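You operate a simulated robot arm through the tools that you are given. There is no shell and no other tool.

Carry out the task below with a simulated two-armed robot. There is one attempt and no reset: what you move stays moved.

JOB
On the spares rack, fold the grey cloth in half.

The check looks at the end state, three seconds after you hand in, the way a careful person would. Anything else that was tipped, shoved, dropped, spilled or broken makes it a failure. Flat cloth is picked up by pressing the open fingertips on it (5 to 10 N) and closing them slowly along it; thin cloth reads only 2 to 8 mm in the jaws.

ROBOT AND FRAMES
Two 7-joint arms with two-finger grippers on one trunk, on a base that moves. Base frame: it is fixed to the floor where the robot stands at the start and does not move with it; the origin is under the middle of the robot, x ahead of it, y to its left, z up. Lengths are in mm, angles in degrees, forces in N, time in s.
The left shoulder is at the start at [51, 175, 1177], the right one opposite. With the tool pointing down near the work surface each hand reaches from about 100 to 840 mm from the robot's upright axis, wherever it stands, measured 20 degrees to its own side. Places, roughly: grey cloth [0, -2500, 750]; spares rack [-100, -2700, 800]. Payload 2.94 kg a hand.
The TCP of each hand is the grasp point between the finger pads, 30 mm short of the fingertips. In the tool frame z runs along the fingers and y along their closing line. The gripper opens to 138 mm; its body begins 109 mm behind the TCP.
Orientation is that of the tool frame in the base frame, as a unit quaternion [w, x, y, z]. With the fingers straight down and closing along the base's y, the tool's x points along the base's -x, its y along +y and its z along -z.

CONTROLS
- The arms move only by the tool jog_arm. It takes "left_deltas", "right_deltas" or both (then of equal length, played together; a hand with none holds still); each is a list of rows, each a list of 7 numbers: the finger opening in m, from 0 to 0.138, then the shift along the base's x, y, z in m, then the turn, a rotation vector about the base's x, y, z in degrees. In form: [[hand, tx, ty, tz, rx, ry, rz], ...]. A call has 1 to 20 rows; each row is the pose to reach, as a shift and turn from the pose commanded when the call began. Each row takes 0.2 s and may step no farther than 50 mm and 8.6 degrees from the row before; otherwise, or with a gripper value out of range, the whole call is refused. Where a pose cannot be reached the arm comes as near as it can. A force on the tool above 40 N (or 10 N above the force at the start of the call, whichever is more), or a blocked arm, ends the call early, and 0.2 s more pass. Each finger travels about 45 mm/s and halts on what it meets, pressing with about 30 N; the grip force reading is that of the motor and also rises with nothing between the fingers. The clock runs only during rows and for 0.2 s after the last one: add rows that repeat a pose to give the fingers time. The reply holds the time, the measured pose of the TCP, the force on the tool along the base axes, the opening and the grip force, in the units named above and with some noise, with the torque about the TCP (base axes, N m) and any sound that the robot's microphone picked up.
- Cameras (640 x 400 px; columns grow to the right, rows downward): "scene" is now at [128.7, -10.6, 1655.6]; the picture's right is [-0.14, -0.99, 0.00], its down [-0.72, 0.10, -0.69] and it looks along [0.68, -0.09, -0.72] (base axes); focal length 247 px, centre (320, 200). "left" rides on the left gripper at [71, -19, -146] in its tool frame; the picture's right is [0.26, 0.97, 0.00], its down [-0.85, 0.23, -0.48] and it looks along [-0.46, 0.12, 0.88] (tool axes); focal length 280 px, centre (320, 200). "right" rides on the right gripper at [71, 19, -146] in its tool frame; the picture's right is [-0.26, 0.96, 0.00], its down [-0.85, -0.23, -0.48] and it looks along [-0.46, -0.12, 0.88] (tool axes); focal length 280 px, centre (320, 200). There is no depth. A picture from a camera that has moved, and an enlarged one, comes with that camera's place and axes in the base frame and with its lens.
- grab_frame(camera): a new picture of that camera. The clock stands still meanwhile.
- move_column(by): moves the trunk up (or, below 0, down) by that many mm; the arms and the scene camera ride with it, the base frame stays. It gives what a move gives, with no picture.
- roll_base(legs): drives the robot by 1 to 6 legs, each [ahead, turn to the left] in mm and degrees, along the robot's own axes; the way and the turn of a leg run together, so that a leg with both is an arc; at most 1500 mm and 180 degrees a leg. The arms and the cameras ride along, it lands a little off, and it stops where it bumps. It gives what a move gives.
- turn_head(pan, tilt): turns the head with the scene camera to pan (to the left, within 120 degrees either way) and tilt (down, from -29 to 69), counted from straight ahead of the robot (the tilt from the chest, where the trunk bows). It gives what a move gives.
- enlarge(camera, box): a new picture of the part [left, top, right, bottom] of that camera's present view, enlarged. The clock stands still meanwhile.
- hand_in(): hands the job in; it is judged then, once.

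Places have to be worked out from the pictures, the camera data and where the tool is seen. Open the grippers and draw the arms clear of the work before you hand the job in, unless the task says otherwise.

The tools are called after "Request:" as name(argument=value, ...) on one line, values as JSON. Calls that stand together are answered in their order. jog_arm: Moves the arms, as the interface text tells. Its arguments: {"type":"object","properties":{"left_deltas":{"type":"array","items":{"type":"array","items":{"type":"number"}}},"right_deltas":{"type":"array","items":{"type":"array","items":{"type":"number"}}}},"required":[]} The other tools are called the same way: move_column (by) moves the trunk up or down; roll_base (legs) drives the base; turn_head (pan, tilt) turns the head that bears the scene camera; grab_frame (camera) takes a picture; enlarge (camera, box) takes an enlarged picture of a part of a camera's view; hand_in () hands the job in.

At the start:

```text
t: 0.0
left_position: [459.9, 220.8, 1029.3]
left_ee_rot: [0.0, -0.001, 1.0, 0.0]
left_force: [-0.1, 0.0, -0.1]
left_wrist_torque: [0.0, 0.01, -0.01]
left_grip_width: 138.2
left_grip_force: 0.0
right_position: [392.7, -181.7, 1026.8]
right_ee_rot: [0.0, 0.0, 1.0, 0.0]
right_force: [0.1, 0.5, -0.6]
right_wrist_torque: [-0.04, -0.02, -0.01]
right_grip_width: 137.8
right_grip_force: 0.0
trunk travel left (down, up): [-350.0, 384.0]
robot x, y, heading: [-0.4, -4.1, -0.0]
head pan, tilt (commanded): [-7.9, 46.3]
```

scene: 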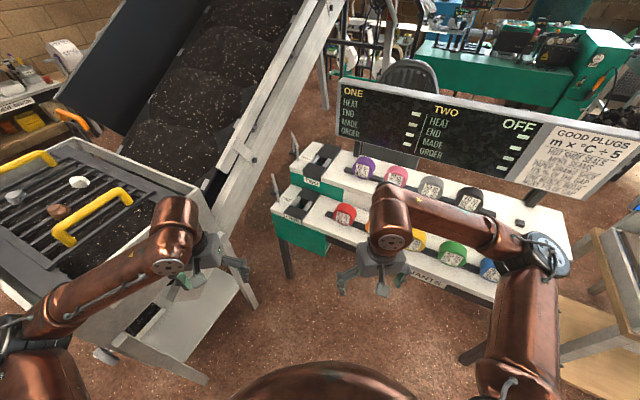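
right: 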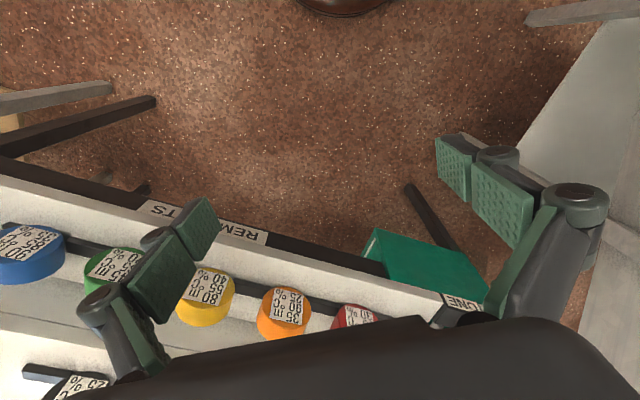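
left: 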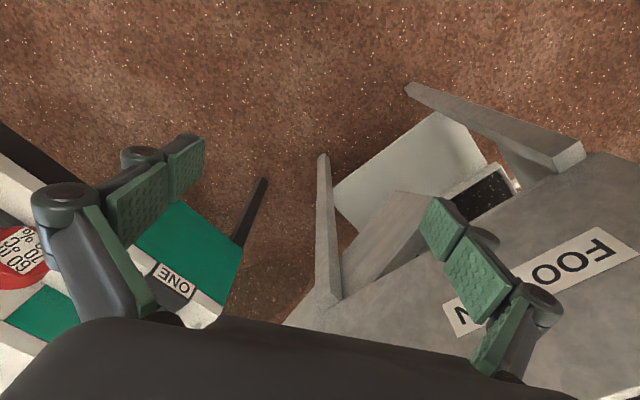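

The robot faces a workbench, and the cloth should be about 2.5 m to my right. I turn the head to the right to look that way.

Request:
turn_head(pan=-90, tilt=25)

Request:
grab_frame(camera="scene")

```text
t: 1.6
left_position: [459.8, 220.5, 1028.9]
left_ee_rot: [0.0, -0.001, 1.0, 0.0]
left_force: [0.4, -0.4, -0.4]
left_wrist_torque: [-0.02, -0.01, 0.03]
left_grip_width: 138.0
left_grip_force: 0.2
right_position: [392.8, -180.0, 1026.4]
right_ee_rot: [0.0, 0.0, 1.0, 0.0]
right_force: [-0.3, -0.5, 0.6]
right_wrist_torque: [0.01, 0.02, -0.03]
right_grip_width: 137.7
right_grip_force: 0.1
trunk travel left (down, up): [-350.0, 384.0]
robot x, y, heading: [-0.7, 1.4, -0.1]
head pan, tilt (commanded): [-90.0, 25.0]
```

```text
taken
camera scene: at [49.3, -91.8, 1688.1], right [-1.0, 0.0, 0.0], down [0.0, 0.42, -0.91], along [0.0, -0.91, -0.42], focal length 247 px, centre (320, 200)
```

scene: 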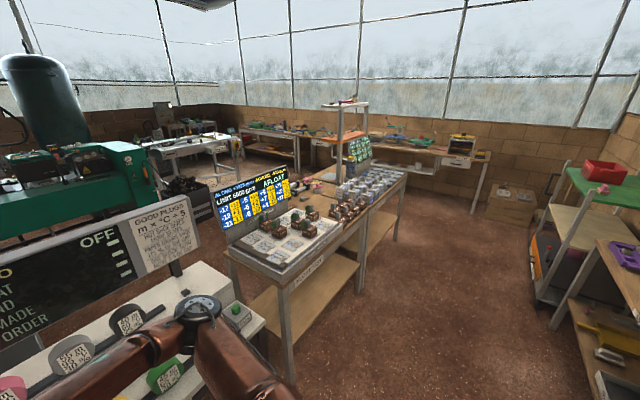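

I see a bench with an upright frame around pixel (350,150), about where the rack should be. I zoom in on it.

Request:
enlarge(camera="scene", box=[200, 80, 440, 230])

Request:
enlarge(camera="scene", box=[440, 100, 640, 400])

```text
2.67 times, centred on (320, 155) of scene
camera zoom: at [49.3, -91.8, 1688.1], right [-1.0, 0.0, 0.0], down [0.0, 0.42, -0.91], along [0.0, -0.91, -0.42], focal length 660 px, centre (320, 320)
```

zoom: 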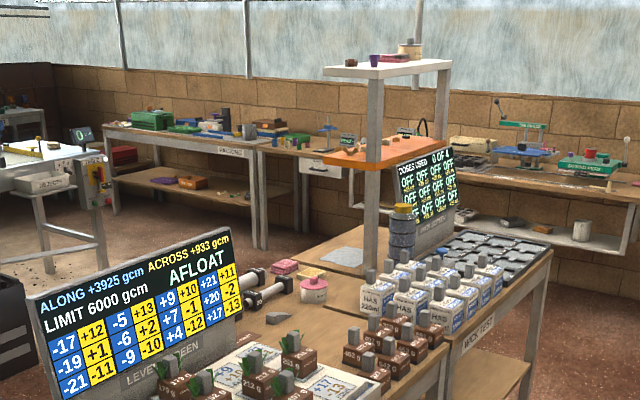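

```text
1.33 times, centred on (540, 250) of scene
camera zoom: at [49.3, -91.8, 1688.1], right [-1.0, 0.0, 0.0], down [0.0, 0.42, -0.91], along [0.0, -0.91, -0.42], focal length 330 px, centre (27, 133)
```

zoom: 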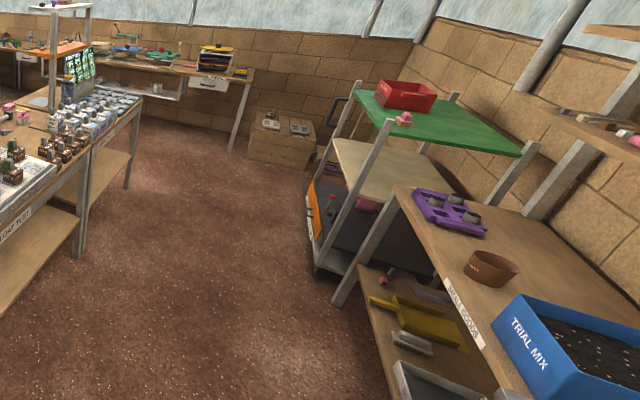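

The grey cloth seems to lie on a wooden top beneath the orange shelf of a rack behind the "WICK TEST" bench. I look around more to find a route.

Request:
turn_head(pan=-60, tilt=25)

Request:
grab_frame(camera="scene")

Request:
turn_head(pan=-115, tilt=40)

Request:
grab_frame(camera="scene")

Request:
turn_head(pan=-70, tilt=60)

Request:
grab_frame(camera="scene")

```text
t: 2.5
left_position: [460.9, 220.5, 1029.0]
left_ee_rot: [0.0, 0.0, 1.0, 0.0]
left_force: [-0.1, 0.2, 0.0]
left_wrist_torque: [-0.01, 0.0, 0.03]
left_grip_width: 138.2
left_grip_force: 0.0
right_position: [392.2, -180.4, 1026.3]
right_ee_rot: [-0.001, 0.0, 1.0, 0.0]
right_force: [0.8, 0.5, 0.1]
right_wrist_torque: [-0.01, 0.01, 0.02]
right_grip_width: 137.9
right_grip_force: 0.0
trunk travel left (down, up): [-350.0, 384.0]
robot x, y, heading: [2.9, 1.9, -0.0]
head pan, tilt (commanded): [-60.0, 25.0]
```

```text
taken
camera scene: at [95.2, -79.5, 1688.1], right [-0.87, -0.5, 0.0], down [-0.21, 0.37, -0.91], along [0.45, -0.79, -0.42], focal length 247 px, centre (320, 200)
```

scene: 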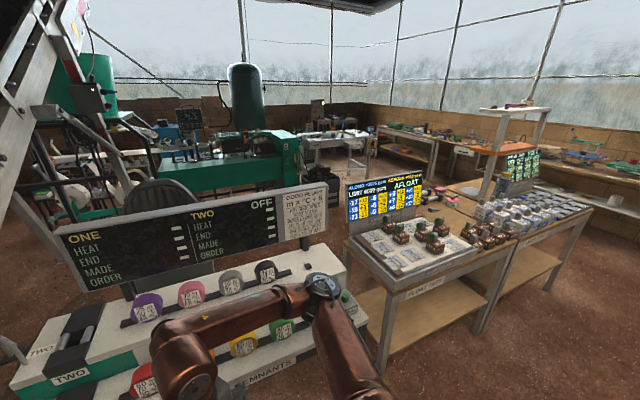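

```text
t: 3.8
left_position: [460.3, 220.7, 1028.7]
left_ee_rot: [0.0, -0.001, 1.0, 0.0]
left_force: [-0.2, -0.3, -0.4]
left_wrist_torque: [-0.01, -0.02, 0.0]
left_grip_width: 138.1
left_grip_force: 0.1
right_position: [392.4, -180.7, 1026.9]
right_ee_rot: [0.0, 0.0, 1.0, 0.001]
right_force: [1.5, 0.6, 0.6]
right_wrist_torque: [0.03, -0.02, -0.05]
right_grip_width: 137.9
right_grip_force: 0.0
trunk travel left (down, up): [-350.0, 384.0]
robot x, y, heading: [-0.5, 4.4, -0.1]
head pan, tilt (commanded): [-115.0, 40.0]
```

```text
taken
camera scene: at [13.4, -76.8, 1664.8], right [-0.91, 0.42, 0.0], down [0.27, 0.58, -0.77], along [-0.32, -0.69, -0.64], focal length 247 px, centre (320, 200)
```

scene: 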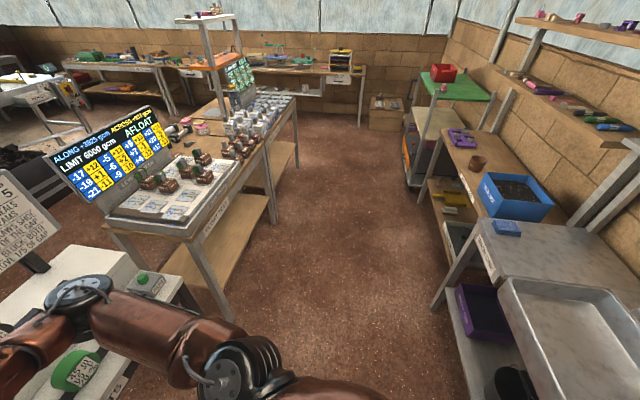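

```text
t: 4.9
left_position: [461.1, 220.2, 1030.1]
left_ee_rot: [0.001, -0.001, 1.0, 0.0]
left_force: [-0.6, 0.1, 0.1]
left_wrist_torque: [-0.01, 0.02, -0.01]
left_grip_width: 138.1
left_grip_force: 0.0
right_position: [392.0, -181.0, 1027.5]
right_ee_rot: [-0.001, 0.0, 1.0, 0.0]
right_force: [0.0, 0.5, 0.5]
right_wrist_torque: [-0.01, 0.01, 0.03]
right_grip_width: 138.3
right_grip_force: 0.1
trunk travel left (down, up): [-350.0, 384.0]
robot x, y, heading: [1.1, -0.5, 0.0]
head pan, tilt (commanded): [-70.0, 60.0]
```

```text
taken
camera scene: at [72.0, -62.4, 1638.0], right [-0.94, -0.34, 0.0], down [-0.3, 0.81, -0.5], along [0.17, -0.47, -0.87], focal length 247 px, centre (320, 200)
```

scene: 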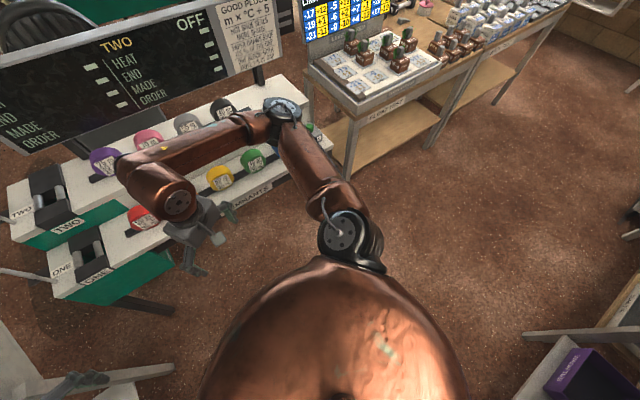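

The aisle between the benches and the side shelves is about 1.4 m wide. I zoom from a view at pan −60 onto the rack to see what stands behind the benches.

Request:
turn_head(pan=-75, tilt=25)

Request:
enlarge(camera="scene", box=[340, 80, 500, 180])

Request:
enlarge(camera="scene", box=[180, 80, 380, 205])

```text
t: 5.9
left_position: [460.3, 221.7, 1028.4]
left_ee_rot: [0.0, 0.0, 1.0, 0.0]
left_force: [-0.7, 0.0, -0.5]
left_wrist_torque: [-0.02, 0.03, -0.01]
left_grip_width: 138.0
left_grip_force: 0.0
right_position: [392.1, -180.4, 1026.4]
right_ee_rot: [0.0, 0.0, 1.0, -0.001]
right_force: [0.2, -0.2, 0.4]
right_wrist_torque: [-0.02, 0.02, 0.03]
right_grip_width: 138.0
right_grip_force: 0.0
trunk travel left (down, up): [-350.0, 384.0]
robot x, y, heading: [1.1, 0.4, -0.1]
head pan, tilt (commanded): [-75.0, 25.0]
```

```text
4.00 times, centred on (420, 130) of scene
camera zoom: at [73.1, -88.7, 1688.0], right [-0.97, -0.26, 0.0], down [-0.11, 0.41, -0.91], along [0.23, -0.88, -0.42], focal length 990 px, centre (-80, 480)
```

zoom: 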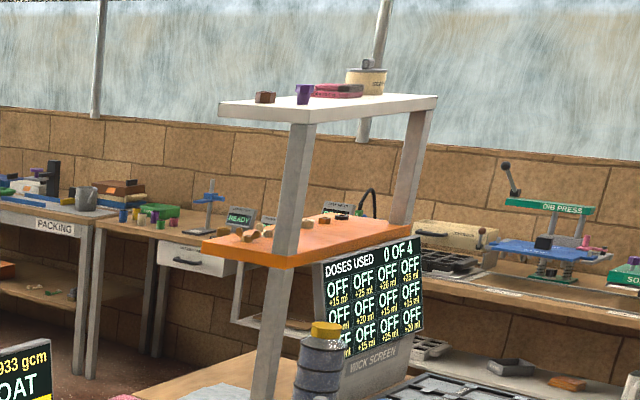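

```text
3.20 times, centred on (280, 142) of scene
camera zoom: at [73.1, -88.7, 1688.0], right [-0.97, -0.26, 0.0], down [-0.11, 0.41, -0.91], along [0.23, -0.88, -0.42], focal length 792 px, centre (448, 384)
```

zoom: 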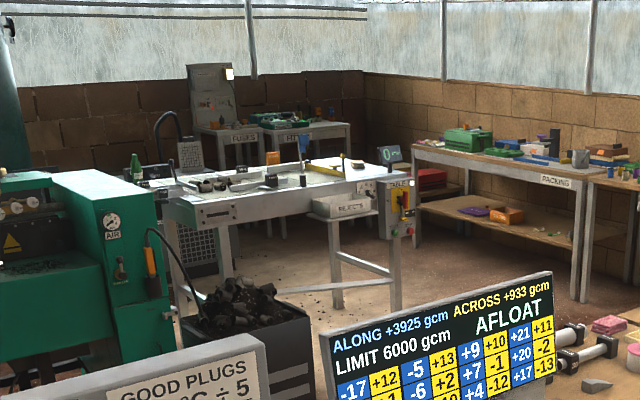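

The rack stands behind the "WICK TEST" bench, so I must drive down the aisle, around the bench's far end, and look from behind. First I draw the hands in closer and a bit higher for driving.

Request:
jog_arm(left_deltas=[[0.138, -0.04, 0, 0.02, 0, 0, 0], [0.138, -0.08, 0, 0.04, 0, 0, 0], [0.138, -0.12, 0, 0.06, 0, 0, 0], [0.138, -0.16, 0, 0.08, 0, 0, 0], [0.138, -0.18, 0, 0.1, 0, 0, 0]], right_deltas=[[0.138, -0.025, 0, 0.02, 0, 0, 0], [0.138, -0.05, 0, 0.04, 0, 0, 0], [0.138, -0.07, 0, 0.06, 0, 0, 0], [0.138, -0.09, 0, 0.08, 0, 0, 0], [0.138, -0.11, 0, 0.1, 0, 0, 0]])

Request:
turn_head(pan=-40, tilt=60)

Request:
grab_frame(camera="scene")

```text
t: 7.1
left_position: [309.7, 241.9, 1158.7]
left_ee_rot: [0.0, -0.003, 1.0, -0.002]
left_force: [-2.0, 1.5, 0.5]
left_wrist_torque: [-0.01, -0.33, -0.01]
left_grip_width: 137.8
left_grip_force: 0.0
left hand out of reach, approached as far as the arm can: row 2, 3, 4, 5
right_position: [277.2, -181.1, 1128.0]
right_ee_rot: [0.003, 0.0, 1.0, 0.0]
right_force: [-1.5, -1.2, 0.7]
right_wrist_torque: [0.03, -0.21, 0.0]
right_grip_width: 138.0
right_grip_force: 0.1
trunk travel left (down, up): [-350.0, 384.0]
robot x, y, heading: [-2.8, 0.2, 0.1]
head pan, tilt (commanded): [-75.0, 25.0]
```

```text
t: 8.1
left_position: [314.8, 240.6, 1155.0]
left_ee_rot: [-0.003, -0.004, 1.0, -0.002]
left_force: [-0.2, 0.2, -1.2]
left_wrist_torque: [0.01, -0.01, -0.02]
left_grip_width: 137.9
left_grip_force: 0.1
right_position: [281.2, -180.6, 1126.9]
right_ee_rot: [0.0, 0.0, 1.0, 0.0]
right_force: [-0.3, 0.6, -0.8]
right_wrist_torque: [-0.02, 0.01, -0.04]
right_grip_width: 137.9
right_grip_force: 0.0
trunk travel left (down, up): [-350.0, 384.0]
robot x, y, heading: [0.9, 4.8, -0.0]
head pan, tilt (commanded): [-40.0, 60.0]
```

```text
taken
camera scene: at [100.0, -42.3, 1638.1], right [-0.64, -0.77, 0.0], down [-0.66, 0.56, -0.5], along [0.38, -0.32, -0.87], focal length 247 px, centre (320, 200)
```

scene: 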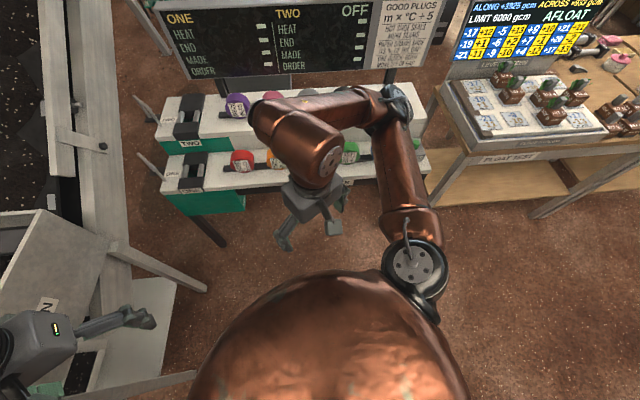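

The way is clear for a turn in place. The aisle runs along a heading of about −123°, so I turn to that and then look.

Request:
roll_base(legs=[[0, -60], [0, -63]])

Request:
turn_head(pan=0, tilt=35)

Request:
grab_frame(camera="scene")

```text
t: 13.9
left_position: [32.0, -394.1, 1156.7]
left_ee_rot: [-0.003, 0.877, 0.48, 0.001]
left_force: [0.4, 0.4, -0.6]
left_wrist_torque: [-0.01, -0.01, -0.02]
left_grip_width: 138.0
left_grip_force: 0.1
right_position: [-305.5, -138.7, 1126.2]
right_ee_rot: [0.0, 0.879, 0.478, 0.001]
right_force: [0.0, 0.6, -0.4]
right_wrist_torque: [-0.02, -0.03, -0.02]
right_grip_width: 137.9
right_grip_force: 0.0
trunk travel left (down, up): [-350.0, 384.0]
robot x, y, heading: [-1.8, -1.7, -123.0]
head pan, tilt (commanded): [-40.0, 60.0]
```

```text
t: 15.0
left_position: [32.6, -394.9, 1156.6]
left_ee_rot: [-0.004, 0.877, 0.481, 0.0]
left_force: [0.5, -0.5, 0.4]
left_wrist_torque: [-0.02, 0.03, 0.0]
left_grip_width: 138.1
left_grip_force: 0.1
right_position: [-304.2, -138.1, 1126.4]
right_ee_rot: [0.001, 0.878, 0.478, 0.001]
right_force: [-0.3, -0.3, -0.5]
right_wrist_torque: [-0.02, 0.02, -0.02]
right_grip_width: 138.0
right_grip_force: 0.1
trunk travel left (down, up): [-350.0, 384.0]
robot x, y, heading: [1.2, -1.5, -123.0]
head pan, tilt (commanded): [0.0, 35.0]
```

```text
taken
camera scene: at [-71.7, -113.5, 1672.2], right [-0.84, 0.54, 0.0], down [0.31, 0.48, -0.82], along [-0.45, -0.69, -0.57], focal length 247 px, centre (320, 200)
```

scene: 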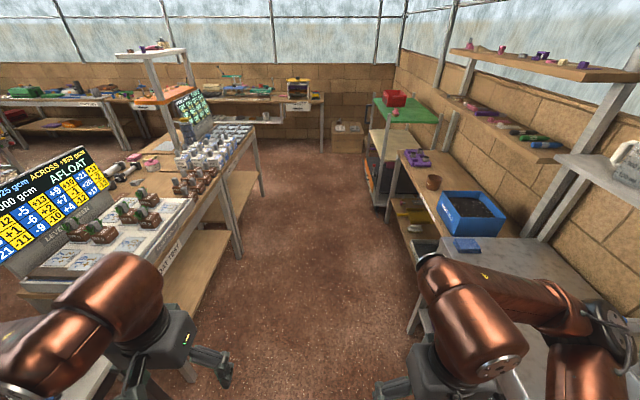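

The aisle lies straight ahead. Before rolling I check the right and left sides for clearance of the elbows.

Request:
turn_head(pan=-60, tilt=40)

Request:
grab_frame(camera="scene")

Request:
turn_head(pan=60, tilt=45)

Request:
grab_frame(camera="scene")

```text
t: 16.3
left_position: [32.1, -394.9, 1156.7]
left_ee_rot: [-0.003, 0.878, 0.479, 0.001]
left_force: [0.1, 0.0, 0.2]
left_wrist_torque: [0.02, 0.01, -0.01]
left_grip_width: 138.3
left_grip_force: 0.0
right_position: [-304.3, -139.2, 1126.4]
right_ee_rot: [0.0, 0.878, 0.478, 0.0]
right_force: [0.1, 0.3, -0.4]
right_wrist_torque: [0.0, 0.01, -0.04]
right_grip_width: 138.2
right_grip_force: 0.1
trunk travel left (down, up): [-350.0, 384.0]
robot x, y, heading: [0.9, 0.1, -123.0]
head pan, tilt (commanded): [-60.0, 40.0]
```

```text
taken
camera scene: at [-108.6, -35.4, 1664.8], right [0.05, 1.0, 0.0], down [0.64, -0.03, -0.77], along [-0.77, 0.04, -0.64], focal length 247 px, centre (320, 200)
```

scene: 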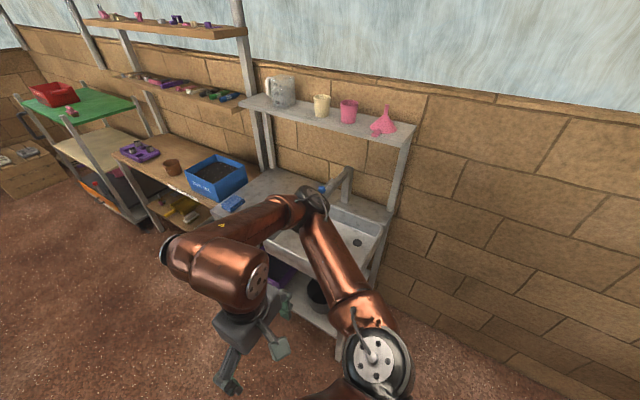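

```text
t: 18.3
left_position: [32.9, -394.0, 1156.9]
left_ee_rot: [-0.004, 0.877, 0.48, 0.001]
left_force: [0.3, -0.8, 0.7]
left_wrist_torque: [0.01, -0.01, 0.0]
left_grip_width: 137.9
left_grip_force: 0.0
right_position: [-304.2, -138.8, 1126.6]
right_ee_rot: [0.0, 0.879, 0.478, 0.0]
right_force: [0.4, -0.1, 0.6]
right_wrist_torque: [0.0, 0.0, -0.02]
right_grip_width: 138.0
right_grip_force: 0.0
trunk travel left (down, up): [-350.0, 384.0]
robot x, y, heading: [2.5, -1.8, -122.9]
head pan, tilt (commanded): [60.0, 45.0]
```

```text
taken
camera scene: at [13.3, -112.0, 1657.5], right [-0.89, -0.45, 0.0], down [-0.32, 0.63, -0.71], along [0.32, -0.63, -0.71], focal length 247 px, centre (320, 200)
```

scene: 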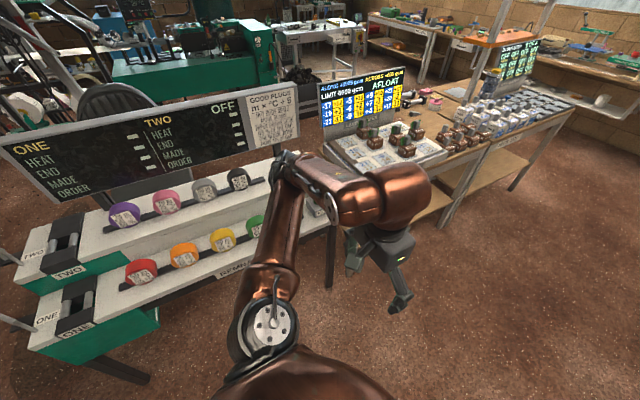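

Both sides look clear of the elbows. I drive 1400 mm down the aisle and then look left toward the rack.

Request:
roll_base(legs=[[1400, 0]])

Request:
turn_head(pan=30, tilt=35)

Request:
grab_frame(camera="scene")

Request:
turn_head(pan=75, tilt=35)

Request:
grab_frame(camera="scene")

```text
t: 25.2
left_position: [-731.6, -1564.8, 1157.1]
left_ee_rot: [-0.003, 0.878, 0.478, 0.002]
left_force: [0.7, -1.4, -0.3]
left_wrist_torque: [0.03, -0.03, -0.01]
left_grip_width: 138.1
left_grip_force: 0.1
right_position: [-1065.3, -1307.8, 1126.7]
right_ee_rot: [0.0, 0.88, 0.475, 0.0]
right_force: [-0.6, 0.2, -0.7]
right_wrist_torque: [0.02, 0.0, -0.05]
right_grip_width: 137.9
right_grip_force: 0.0
trunk travel left (down, up): [-350.0, 384.0]
robot x, y, heading: [-763.7, -1165.7, -123.1]
head pan, tilt (commanded): [60.0, 45.0]
```

```text
t: 26.2
left_position: [-731.4, -1562.9, 1157.6]
left_ee_rot: [-0.004, 0.878, 0.478, 0.002]
left_force: [0.6, 0.2, 0.0]
left_wrist_torque: [-0.01, -0.01, -0.02]
left_grip_width: 137.9
left_grip_force: 0.0
right_position: [-1066.6, -1305.4, 1126.7]
right_ee_rot: [0.0, 0.88, 0.475, -0.001]
right_force: [0.1, 0.5, -0.3]
right_wrist_torque: [-0.03, -0.04, -0.04]
right_grip_width: 138.2
right_grip_force: 0.0
trunk travel left (down, up): [-350.0, 384.0]
robot x, y, heading: [-758.5, -1167.5, -123.3]
head pan, tilt (commanded): [30.0, 35.0]
```

```text
taken
camera scene: at [-790.4, -1296.9, 1672.3], right [-1.0, 0.06, 0.0], down [0.03, 0.57, -0.82], along [-0.05, -0.82, -0.57], focal length 247 px, centre (320, 200)
```

scene: 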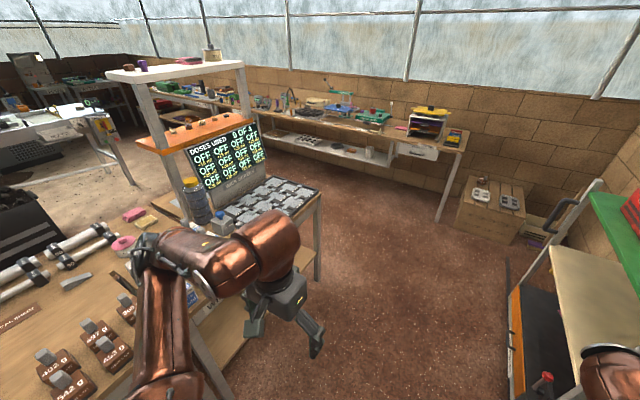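

```text
t: 27.3
left_position: [-731.2, -1563.4, 1157.5]
left_ee_rot: [-0.004, 0.878, 0.478, 0.001]
left_force: [-0.2, -1.1, 0.3]
left_wrist_torque: [0.01, -0.02, 0.03]
left_grip_width: 138.3
left_grip_force: 0.0
right_position: [-1066.6, -1305.6, 1126.0]
right_ee_rot: [0.0, 0.88, 0.476, 0.0]
right_force: [0.0, -0.1, -0.4]
right_wrist_torque: [-0.01, 0.02, 0.0]
right_grip_width: 138.0
right_grip_force: 0.1
trunk travel left (down, up): [-350.0, 384.0]
robot x, y, heading: [-763.5, -1169.9, -123.4]
head pan, tilt (commanded): [75.0, 35.0]
```

```text
taken
camera scene: at [-726.9, -1274.7, 1672.3], right [-0.75, -0.67, 0.0], down [-0.38, 0.43, -0.82], along [0.55, -0.61, -0.57], focal length 247 px, centre (320, 200)
```

scene: 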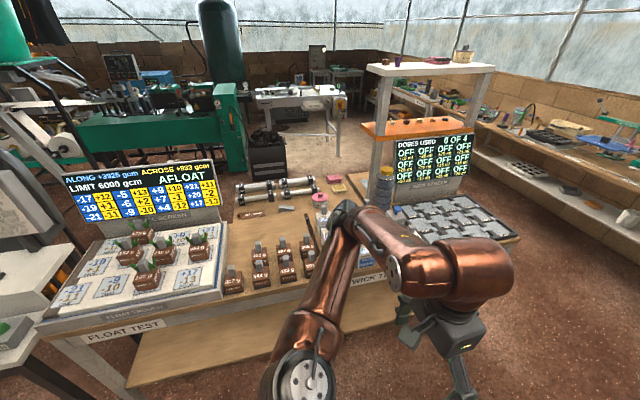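

I see the rack with the wick screen behind the bench; the bench's end is about 1.25 m ahead on the left, and the wall benches are about 2.5 m ahead. I move 1200 mm on and look left.

Request:
roll_base(legs=[[1200, 0]])

Request:
turn_head(pan=80, tilt=35)

Request:
grab_frame(camera="scene")

Request:
turn_head(pan=10, tilt=40)

Request:
grab_frame(camera="scene")

```text
t: 33.4
left_position: [-1385.8, -2567.6, 1157.4]
left_ee_rot: [-0.004, 0.878, 0.478, 0.001]
left_force: [-0.1, -0.3, 0.2]
left_wrist_torque: [0.0, 0.02, 0.0]
left_grip_width: 138.0
left_grip_force: 0.1
right_position: [-1722.1, -2311.4, 1126.8]
right_ee_rot: [0.001, 0.879, 0.476, 0.0]
right_force: [0.8, -0.2, 0.4]
right_wrist_torque: [-0.06, -0.01, 0.0]
right_grip_width: 138.1
right_grip_force: 0.0
trunk travel left (down, up): [-350.0, 384.0]
robot x, y, heading: [-1417.7, -2172.3, -123.0]
head pan, tilt (commanded): [75.0, 35.0]
```

```text
t: 34.0
left_position: [-1386.6, -2566.9, 1155.8]
left_ee_rot: [-0.003, 0.878, 0.479, 0.001]
left_force: [-0.4, -0.1, -0.1]
left_wrist_torque: [-0.01, 0.02, -0.03]
left_grip_width: 138.0
left_grip_force: 0.1
right_position: [-1722.2, -2309.6, 1126.6]
right_ee_rot: [0.0, 0.879, 0.476, 0.0]
right_force: [0.8, 0.1, -0.6]
right_wrist_torque: [0.01, -0.02, 0.0]
right_grip_width: 138.0
right_grip_force: 0.1
trunk travel left (down, up): [-350.0, 384.0]
robot x, y, heading: [-1421.7, -2173.4, -123.3]
head pan, tilt (commanded): [80.0, 35.0]
```

```text
taken
camera scene: at [-1377.1, -2273.0, 1672.3], right [-0.68, -0.73, 0.0], down [-0.42, 0.39, -0.82], along [0.6, -0.56, -0.57], focal length 247 px, centre (320, 200)
```

scene: 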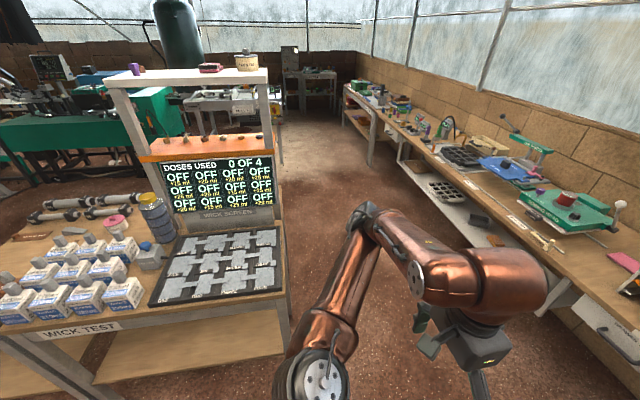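

```text
t: 35.5
left_position: [-1386.5, -2566.8, 1156.8]
left_ee_rot: [-0.003, 0.878, 0.478, 0.002]
left_force: [0.2, -0.2, -0.4]
left_wrist_torque: [-0.02, 0.02, -0.02]
left_grip_width: 138.2
left_grip_force: 0.1
right_position: [-1723.1, -2311.3, 1126.6]
right_ee_rot: [0.0, 0.879, 0.477, 0.001]
right_force: [0.6, 0.5, -1.0]
right_wrist_torque: [-0.01, -0.01, -0.03]
right_grip_width: 137.9
right_grip_force: 0.0
trunk travel left (down, up): [-350.0, 384.0]
robot x, y, heading: [-1419.8, -2175.5, -122.8]
head pan, tilt (commanded): [10.0, 40.0]
```

```text
taken
camera scene: at [-1474.7, -2291.1, 1664.7], right [-0.92, 0.39, 0.0], down [0.25, 0.59, -0.77], along [-0.3, -0.7, -0.64], focal length 247 px, centre (320, 200)
```

scene: 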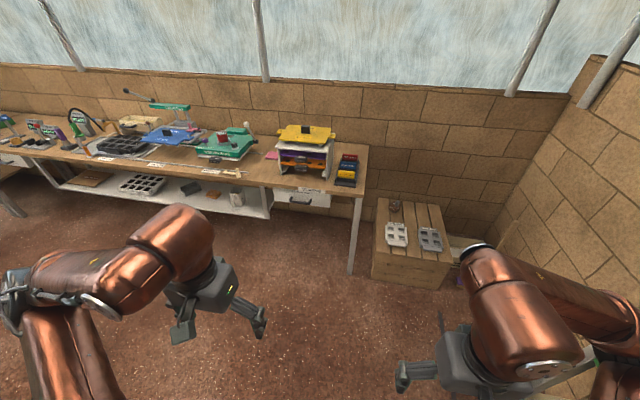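

The passage around the bench's end is about 1.25 m wide. I drive to its middle and turn left to look down the space behind the rack.

Request:
roll_base(legs=[[580, 0], [0, 45], [0, 45]])

Request:
turn_head(pan=0, tilt=35)

Request:
grab_frame(camera="scene")

Request:
turn_head(pan=40, tilt=40)

Request:
grab_frame(camera="scene")

```text
t: 42.9
left_position: [-1343.7, -2630.2, 1156.4]
left_ee_rot: [-0.002, 0.279, 0.96, -0.002]
left_force: [0.0, -0.3, -0.4]
left_wrist_torque: [-0.01, -0.02, -0.01]
left_grip_width: 137.9
left_grip_force: 0.0
right_position: [-1598.1, -2967.0, 1127.2]
right_ee_rot: [0.001, 0.282, 0.96, 0.0]
right_force: [-0.4, 0.9, 0.4]
right_wrist_torque: [0.03, 0.01, -0.04]
right_grip_width: 138.1
right_grip_force: 0.0
trunk travel left (down, up): [-350.0, 384.0]
robot x, y, heading: [-1734.3, -2667.8, -32.6]
head pan, tilt (commanded): [10.0, 40.0]
```

```text
t: 43.6
left_position: [-1343.6, -2631.5, 1156.7]
left_ee_rot: [-0.003, 0.278, 0.961, -0.002]
left_force: [-0.4, 0.1, 0.5]
left_wrist_torque: [-0.01, 0.02, -0.03]
left_grip_width: 138.0
left_grip_force: 0.0
right_position: [-1598.9, -2968.4, 1126.4]
right_ee_rot: [0.0, 0.281, 0.96, -0.001]
right_force: [-0.4, -0.6, 0.1]
right_wrist_torque: [0.02, -0.03, 0.0]
right_grip_width: 137.9
right_grip_force: 0.0
trunk travel left (down, up): [-350.0, 384.0]
robot x, y, heading: [-1738.6, -2659.4, -32.6]
head pan, tilt (commanded): [0.0, 35.0]
```

```text
taken
camera scene: at [-1621.9, -2736.2, 1672.3], right [-0.54, -0.84, 0.0], down [-0.48, 0.31, -0.82], along [0.69, -0.44, -0.57], focal length 247 px, centre (320, 200)
```

scene: 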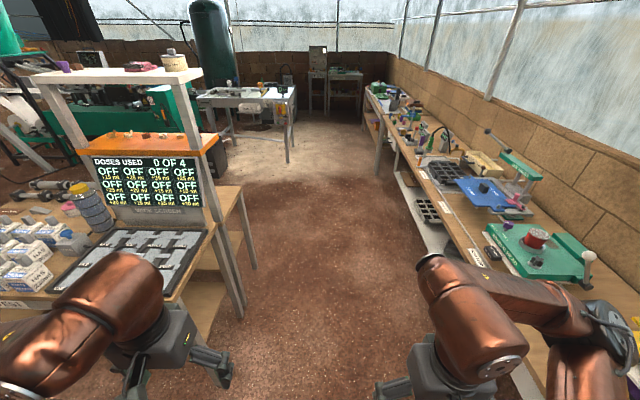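

```text
t: 44.7
left_position: [-1343.4, -2629.3, 1156.4]
left_ee_rot: [-0.003, 0.279, 0.96, -0.002]
left_force: [-0.2, 0.9, 0.5]
left_wrist_torque: [-0.03, 0.03, -0.01]
left_grip_width: 137.8
left_grip_force: 0.1
right_position: [-1597.9, -2966.6, 1125.7]
right_ee_rot: [-0.001, 0.28, 0.96, 0.001]
right_force: [0.0, 0.0, -0.5]
right_wrist_torque: [0.0, 0.0, 0.01]
right_grip_width: 137.9
right_grip_force: 0.0
trunk travel left (down, up): [-350.0, 384.0]
robot x, y, heading: [-1740.2, -2665.2, -32.7]
head pan, tilt (commanded): [40.0, 40.0]
```

```text
taken
camera scene: at [-1611.6, -2677.8, 1664.7], right [0.13, -0.99, 0.0], down [-0.64, -0.08, -0.77], along [0.76, 0.1, -0.64], focal length 247 px, centre (320, 200)
```

scene: 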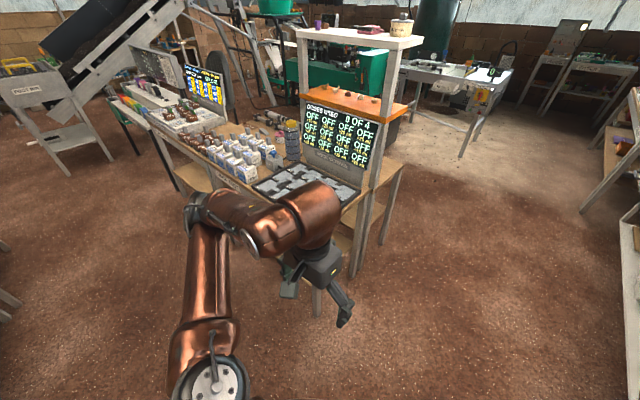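

The rack is a separate piece behind the bench; free floor lies behind it. Its right end is about 570 mm to the left of my line, so I bear slightly right as I pass, then look.

Request:
roll_base(legs=[[0, -6], [900, 0], [0, 6], [400, 0]])

Request:
turn_head(pan=75, tilt=35)

Request:
grab_frame(camera="scene")

Request:
turn_head(pan=0, tilt=40)

Request:
grab_frame(camera="scene")

```text
t: 52.6
left_position: [-305.0, -3400.2, 1156.8]
left_ee_rot: [-0.003, 0.276, 0.961, -0.001]
left_force: [0.4, -0.1, 0.3]
left_wrist_torque: [0.05, 0.02, 0.0]
left_grip_width: 138.1
left_grip_force: 0.1
right_position: [-558.2, -3739.5, 1125.2]
right_ee_rot: [-0.001, 0.279, 0.96, 0.0]
right_force: [0.7, -0.9, -0.6]
right_wrist_torque: [0.04, 0.04, 0.02]
right_grip_width: 138.2
right_grip_force: 0.1
trunk travel left (down, up): [-350.0, 384.0]
robot x, y, heading: [-699.9, -3437.2, -32.1]
head pan, tilt (commanded): [40.0, 40.0]
```

```text
t: 53.6
left_position: [-305.2, -3399.7, 1157.1]
left_ee_rot: [-0.003, 0.276, 0.961, -0.001]
left_force: [0.9, 0.1, 0.0]
left_wrist_torque: [0.0, 0.04, 0.04]
left_grip_width: 137.9
left_grip_force: 0.0
right_position: [-557.9, -3738.3, 1125.6]
right_ee_rot: [0.0, 0.279, 0.96, 0.0]
right_force: [0.4, -0.1, 0.4]
right_wrist_torque: [-0.04, 0.03, 0.02]
right_grip_width: 137.9
right_grip_force: 0.0
trunk travel left (down, up): [-350.0, 384.0]
robot x, y, heading: [-700.2, -3438.0, -32.5]
head pan, tilt (commanded): [75.0, 35.0]
```

```text
taken
camera scene: at [-592.6, -3401.2, 1672.3], right [0.68, -0.74, 0.0], down [-0.42, -0.39, -0.82], along [0.6, 0.55, -0.57], focal length 247 px, centre (320, 200)
```

scene: 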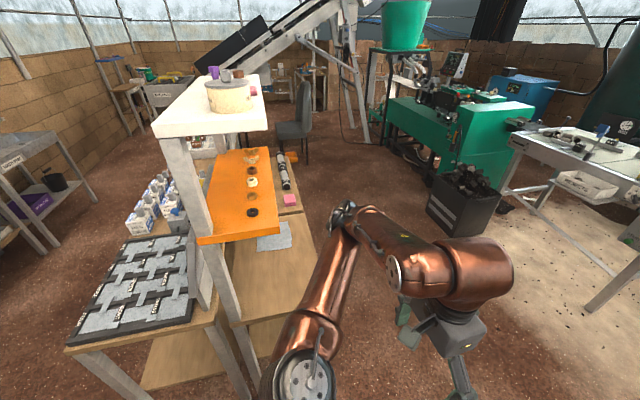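

```text
t: 55.1
left_position: [-305.4, -3400.4, 1156.1]
left_ee_rot: [-0.003, 0.276, 0.961, -0.001]
left_force: [0.1, 0.0, -1.1]
left_wrist_torque: [-0.06, 0.01, -0.01]
left_grip_width: 137.9
left_grip_force: 0.0
right_position: [-559.4, -3739.4, 1126.9]
right_ee_rot: [0.0, 0.279, 0.96, 0.001]
right_force: [0.3, -0.5, 0.4]
right_wrist_torque: [0.0, -0.01, 0.03]
right_grip_width: 137.9
right_grip_force: 0.0
trunk travel left (down, up): [-350.0, 384.0]
robot x, y, heading: [-700.9, -3437.7, -32.2]
head pan, tilt (commanded): [0.0, 40.0]
```

```text
taken
camera scene: at [-585.7, -3506.2, 1664.7], right [-0.54, -0.84, 0.0], down [-0.54, 0.34, -0.77], along [0.65, -0.41, -0.64], focal length 247 px, centre (320, 200)
```

scene: 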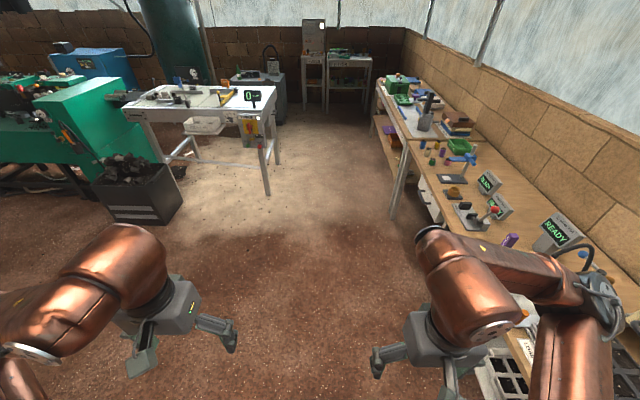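

I can see the grey cloth beyond the orange shelf at the rack's far back corner. I turn back to it and zoom in.

Request:
turn_head(pan=80, tilt=40)

Request:
enlarge(camera="scene", box=[180, 60, 372, 260])

```text
t: 56.6
left_position: [-305.1, -3400.5, 1156.9]
left_ee_rot: [-0.004, 0.277, 0.961, -0.001]
left_force: [-0.1, -1.1, 0.2]
left_wrist_torque: [0.02, 0.02, 0.02]
left_grip_width: 137.9
left_grip_force: 0.0
right_position: [-558.7, -3738.5, 1127.8]
right_ee_rot: [0.0, 0.279, 0.96, 0.0]
right_force: [-0.2, 0.2, 0.3]
right_wrist_torque: [-0.03, 0.02, -0.01]
right_grip_width: 138.0
right_grip_force: 0.0
trunk travel left (down, up): [-350.0, 384.0]
robot x, y, heading: [-699.9, -3436.5, -32.3]
head pan, tilt (commanded): [80.0, 40.0]
```

```text
2.00 times, centred on (276, 160) of scene
camera zoom: at [-600.1, -3398.0, 1664.8], right [0.74, -0.68, 0.0], down [-0.43, -0.47, -0.77], along [0.52, 0.57, -0.64], focal length 495 px, centre (408, 280)
```

zoom: 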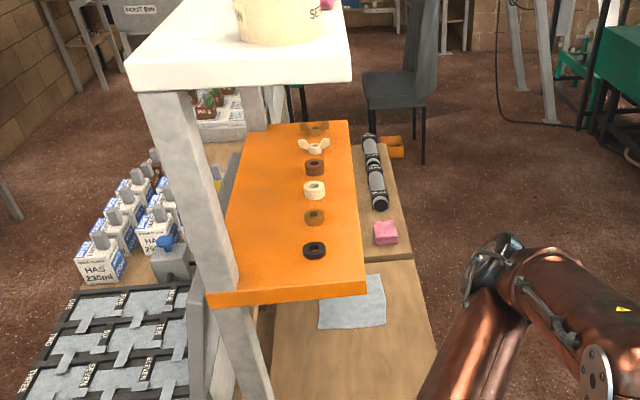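

The cloth (about 180 × 200 mm) lies roughly centred at (−30, −2550), ~190 mm in from the rack's back edge, and partly below the orange shelf. I drive on past the rack and turn left to run parallel to its back side.

Request:
roll_base(legs=[[980, 0], [0, 45], [0, 44.5]])

Request:
turn_head(pan=60, tilt=35)

Request:
grab_frame(camera="scene")

Request:
turn_head(pan=0, tilt=40)

Request:
grab_frame(camera="scene")

```text
t: 65.8
left_position: [102.5, -3572.2, 1157.5]
left_ee_rot: [-0.001, -0.475, 0.88, -0.003]
left_force: [0.2, -0.5, 0.0]
left_wrist_torque: [-0.05, -0.01, -0.01]
left_grip_width: 138.0
left_grip_force: 0.0
right_position: [438.5, -3829.9, 1127.2]
right_ee_rot: [0.001, -0.473, 0.881, 0.0]
right_force: [-0.5, -0.2, -0.1]
right_wrist_torque: [0.05, -0.02, -0.01]
right_grip_width: 137.7
right_grip_force: 0.0
trunk travel left (down, up): [-350.0, 384.0]
robot x, y, heading: [131.7, -3967.1, 56.5]
head pan, tilt (commanded): [80.0, 40.0]
```

```text
t: 66.6
left_position: [102.7, -3572.5, 1156.4]
left_ee_rot: [-0.001, -0.475, 0.88, -0.004]
left_force: [-0.2, -0.4, -0.4]
left_wrist_torque: [0.0, -0.02, 0.04]
left_grip_width: 138.0
left_grip_force: 0.0
right_position: [437.0, -3831.0, 1125.0]
right_ee_rot: [0.001, -0.473, 0.881, 0.0]
right_force: [-0.1, 0.6, -0.3]
right_wrist_torque: [0.01, 0.01, 0.01]
right_grip_width: 138.0
right_grip_force: 0.0
trunk travel left (down, up): [-350.0, 384.0]
robot x, y, heading: [131.4, -3966.9, 56.4]
head pan, tilt (commanded): [60.0, 35.0]
```

```text
taken
camera scene: at [119.5, -3848.3, 1672.3], right [0.89, 0.45, 0.0], down [0.26, -0.51, -0.82], along [-0.37, 0.73, -0.57], focal length 247 px, centre (320, 200)
```

scene: 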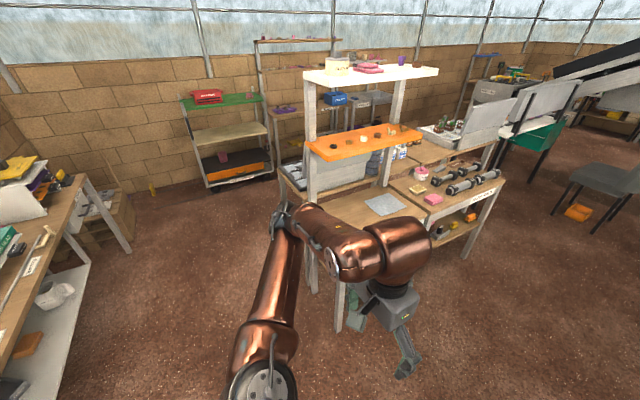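

```text
t: 67.9
left_position: [102.6, -3572.6, 1157.4]
left_ee_rot: [-0.001, -0.476, 0.879, -0.003]
left_force: [-0.3, 0.7, 0.1]
left_wrist_torque: [0.02, -0.03, 0.03]
left_grip_width: 138.0
left_grip_force: 0.0
right_position: [436.5, -3830.0, 1126.6]
right_ee_rot: [-0.001, -0.473, 0.881, 0.0]
right_force: [-0.7, -0.1, -0.1]
right_wrist_torque: [-0.03, 0.02, 0.01]
right_grip_width: 137.8
right_grip_force: 0.0
trunk travel left (down, up): [-350.0, 384.0]
robot x, y, heading: [130.3, -3968.6, 56.6]
head pan, tilt (commanded): [0.0, 40.0]
```

```text
taken
camera scene: at [205.7, -3856.1, 1664.7], right [0.83, -0.55, 0.0], down [-0.35, -0.54, -0.77], along [0.42, 0.64, -0.64], focal length 247 px, centre (320, 200)
```

scene: 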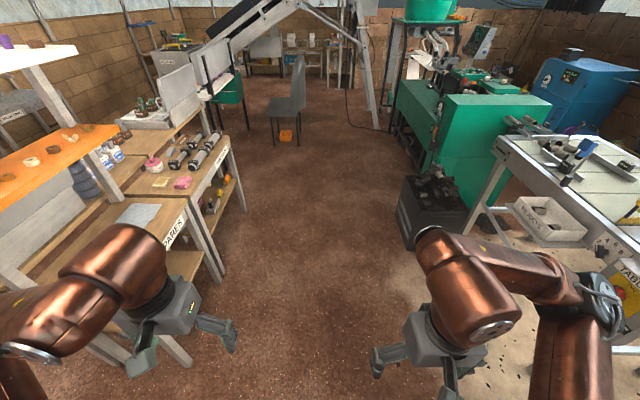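

The back side of the rack is about 740 mm to my left, with the cloth about 1.1 m ahead and 0.9 m left. I drive forward 1080 mm, turn left to face the rack, and look.

Request:
roll_base(legs=[[1090, 0], [0, 45], [0, 45]])

Request:
turn_head(pan=0, tilt=40)

Request:
grab_frame(camera="scene")

```text
t: 77.6
left_position: [333.8, -3088.7, 1157.0]
left_ee_rot: [-0.002, 0.957, -0.289, 0.003]
left_force: [0.2, 0.5, 0.1]
left_wrist_torque: [0.02, -0.02, -0.04]
left_grip_width: 138.1
left_grip_force: 0.0
right_position: [596.7, -2756.1, 1126.8]
right_ee_rot: [0.0, 0.957, -0.291, 0.0]
right_force: [0.0, -0.5, 0.6]
right_wrist_torque: [0.01, -0.03, -0.01]
right_grip_width: 138.2
right_grip_force: 0.1
trunk travel left (down, up): [-350.0, 384.0]
robot x, y, heading: [726.7, -3061.1, 146.0]
head pan, tilt (commanded): [0.0, 40.0]
```

```text
t: 78.2
left_position: [335.0, -3088.1, 1157.9]
left_ee_rot: [-0.002, 0.957, -0.289, 0.003]
left_force: [-0.3, -0.4, 0.0]
left_wrist_torque: [0.02, 0.01, 0.03]
left_grip_width: 137.8
left_grip_force: 0.1
right_position: [596.1, -2754.4, 1126.0]
right_ee_rot: [0.0, 0.956, -0.292, 0.0]
right_force: [-0.1, -0.3, -0.5]
right_wrist_torque: [-0.01, -0.01, -0.01]
right_grip_width: 138.0
right_grip_force: 0.1
trunk travel left (down, up): [-350.0, 384.0]
robot x, y, heading: [730.6, -3062.2, 146.2]
head pan, tilt (commanded): [0.0, 40.0]
```

```text
taken
camera scene: at [620.6, -2988.9, 1664.7], right [0.56, 0.83, 0.0], down [0.53, -0.36, -0.77], along [-0.64, 0.43, -0.64], focal length 247 px, centre (320, 200)
```

scene: 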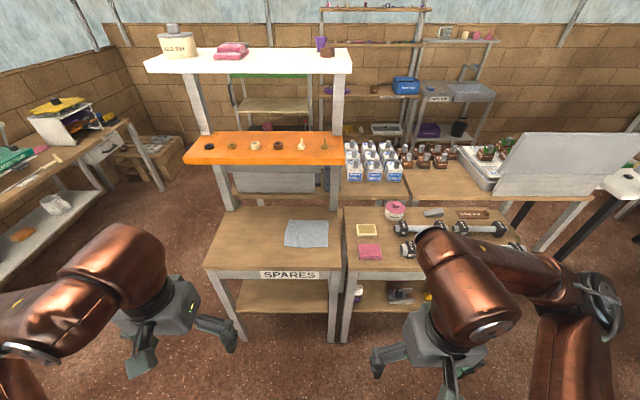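

I now face the "SPARES" rack squarely; the cloth lies on its wooden lower shelf, toward the right. I zoom in for the cloth's outline and shelf geometry.

Request:
enlarge(camera="scene", box=[180, 110, 380, 290])

Request:
enlarge(camera="scene", box=[260, 200, 350, 260])

```text
2.22 times, centred on (280, 200) of scene
camera zoom: at [620.6, -2988.9, 1664.7], right [0.56, 0.83, 0.0], down [0.53, -0.36, -0.77], along [-0.64, 0.43, -0.64], focal length 550 px, centre (409, 200)
```

zoom: 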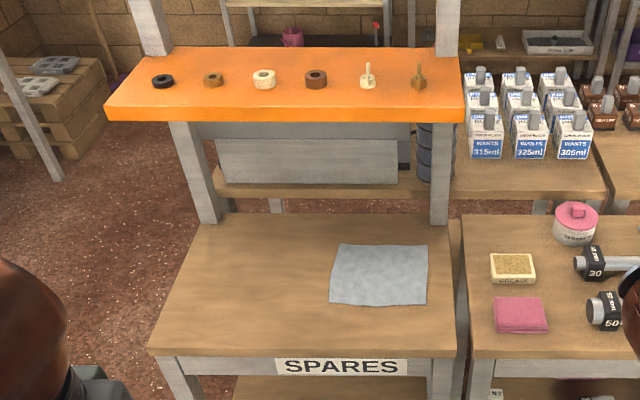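

```text
6.67 times, centred on (305, 230) of scene
camera zoom: at [620.6, -2988.9, 1664.7], right [0.56, 0.83, 0.0], down [0.53, -0.36, -0.77], along [-0.64, 0.43, -0.64], focal length 1650 px, centre (420, 0)
```

zoom: 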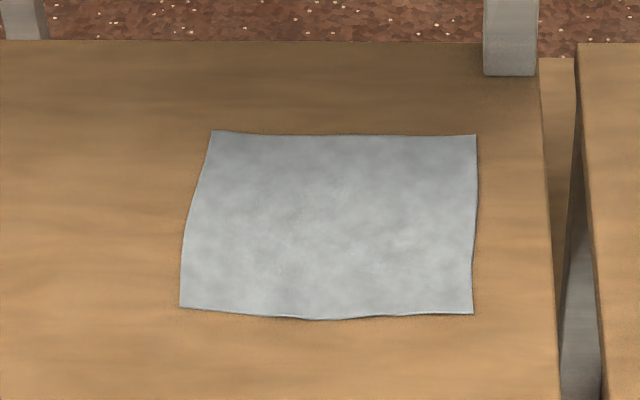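

From here I judge the cloth to span ~868–1043 mm ahead and −40…165 mm to the left, with the table's near edge ~750 mm ahead and the orange shelf's front edge ~924 mm ahead at z≈1170. I look down to see how far my own base sticks out before driving closer.

Request:
turn_head(pan=0, tilt=69)

Request:
grab_frame(camera="scene")

```text
t: 79.1
left_position: [333.5, -3088.8, 1156.8]
left_ee_rot: [-0.002, 0.957, -0.289, 0.003]
left_force: [0.8, 1.0, -0.6]
left_wrist_torque: [0.0, 0.0, 0.03]
left_grip_width: 138.3
left_grip_force: 0.1
right_position: [596.6, -2756.3, 1126.8]
right_ee_rot: [0.0, 0.957, -0.291, 0.001]
right_force: [-0.5, 0.3, 0.0]
right_wrist_torque: [0.0, -0.01, 0.0]
right_grip_width: 138.1
right_grip_force: 0.0
trunk travel left (down, up): [-350.0, 384.0]
robot x, y, heading: [726.3, -3065.3, 146.0]
head pan, tilt (commanded): [0.0, 68.8]
```

```text
taken
camera scene: at [644.8, -3005.1, 1628.7], right [0.56, 0.83, 0.0], down [0.77, -0.52, -0.36], along [-0.3, 0.2, -0.93], focal length 247 px, centre (320, 200)
```

scene: 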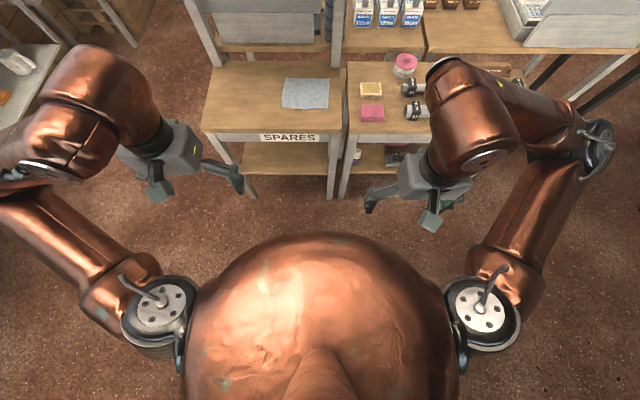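

The base is hidden by the chest, so I keep a cautious distance. I shift left a little and go about 310 mm closer so the cloth is centred ~650 mm ahead of me.

Request:
roll_base(legs=[[0, 12], [310, 0], [0, -12]])

Request:
turn_head(pan=0, tilt=50)

Request:
grab_frame(camera="scene")

```text
t: 82.8
left_position: [47.4, -2972.9, 1155.7]
left_ee_rot: [-0.002, 0.957, -0.29, 0.004]
left_force: [0.4, 0.6, 0.5]
left_wrist_torque: [-0.04, 0.02, 0.0]
left_grip_width: 137.9
left_grip_force: 0.0
right_position: [310.1, -2640.7, 1126.4]
right_ee_rot: [0.0, 0.956, -0.292, 0.001]
right_force: [0.9, 0.1, 0.2]
right_wrist_torque: [-0.01, 0.0, -0.01]
right_grip_width: 137.9
right_grip_force: 0.1
trunk travel left (down, up): [-350.0, 384.0]
robot x, y, heading: [438.7, -2950.0, 146.1]
head pan, tilt (commanded): [0.0, 68.8]
```

```text
t: 83.6
left_position: [46.5, -2972.1, 1155.8]
left_ee_rot: [-0.002, 0.957, -0.289, 0.003]
left_force: [0.4, 0.4, 0.7]
left_wrist_torque: [0.02, 0.01, 0.0]
left_grip_width: 137.9
left_grip_force: 0.0
right_position: [309.9, -2640.7, 1126.4]
right_ee_rot: [0.0, 0.956, -0.293, -0.001]
right_force: [0.5, -0.4, 0.0]
right_wrist_torque: [0.04, -0.03, -0.02]
right_grip_width: 137.9
right_grip_force: 0.0
trunk travel left (down, up): [-350.0, 384.0]
robot x, y, heading: [441.3, -2944.7, 146.0]
head pan, tilt (commanded): [0.0, 50.0]
```

```text
taken
camera scene: at [340.7, -2878.1, 1650.5], right [0.56, 0.83, 0.0], down [0.64, -0.43, -0.64], along [-0.53, 0.36, -0.77], focal length 247 px, centre (320, 200)
```

scene: 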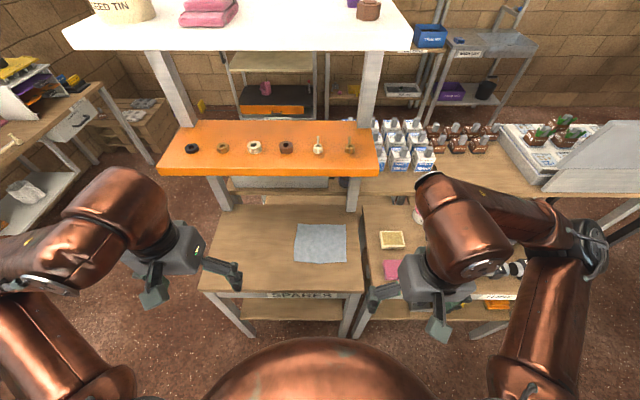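

The cloth is now nicely centred in front of me between the hands. I zoom in to measure its corners, the table edge and the shelf.

Request:
enlarge(camera="scene", box=[260, 200, 380, 280])

Request:
enlarge(camera="scene", box=[140, 100, 400, 340])

```text
5.00 times, centred on (320, 240) of scene
camera zoom: at [340.7, -2878.1, 1650.5], right [0.56, 0.83, 0.0], down [0.64, -0.43, -0.64], along [-0.53, 0.36, -0.77], focal length 1237 px, centre (320, 0)
```

zoom: 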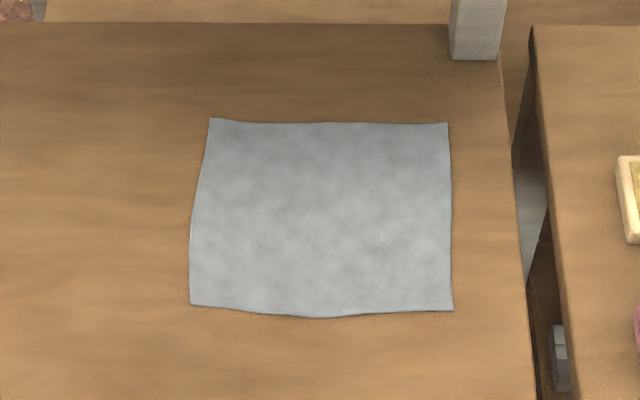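

```text
1.67 times, centred on (270, 220) of scene
camera zoom: at [340.7, -2878.1, 1650.5], right [0.56, 0.83, 0.0], down [0.64, -0.43, -0.64], along [-0.53, 0.36, -0.77], focal length 412 px, centre (403, 167)
```

zoom: 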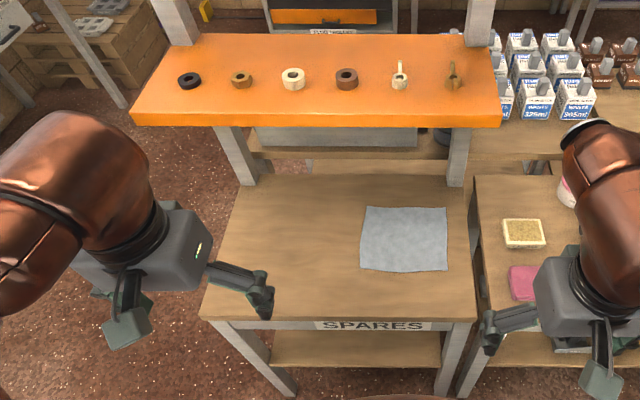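

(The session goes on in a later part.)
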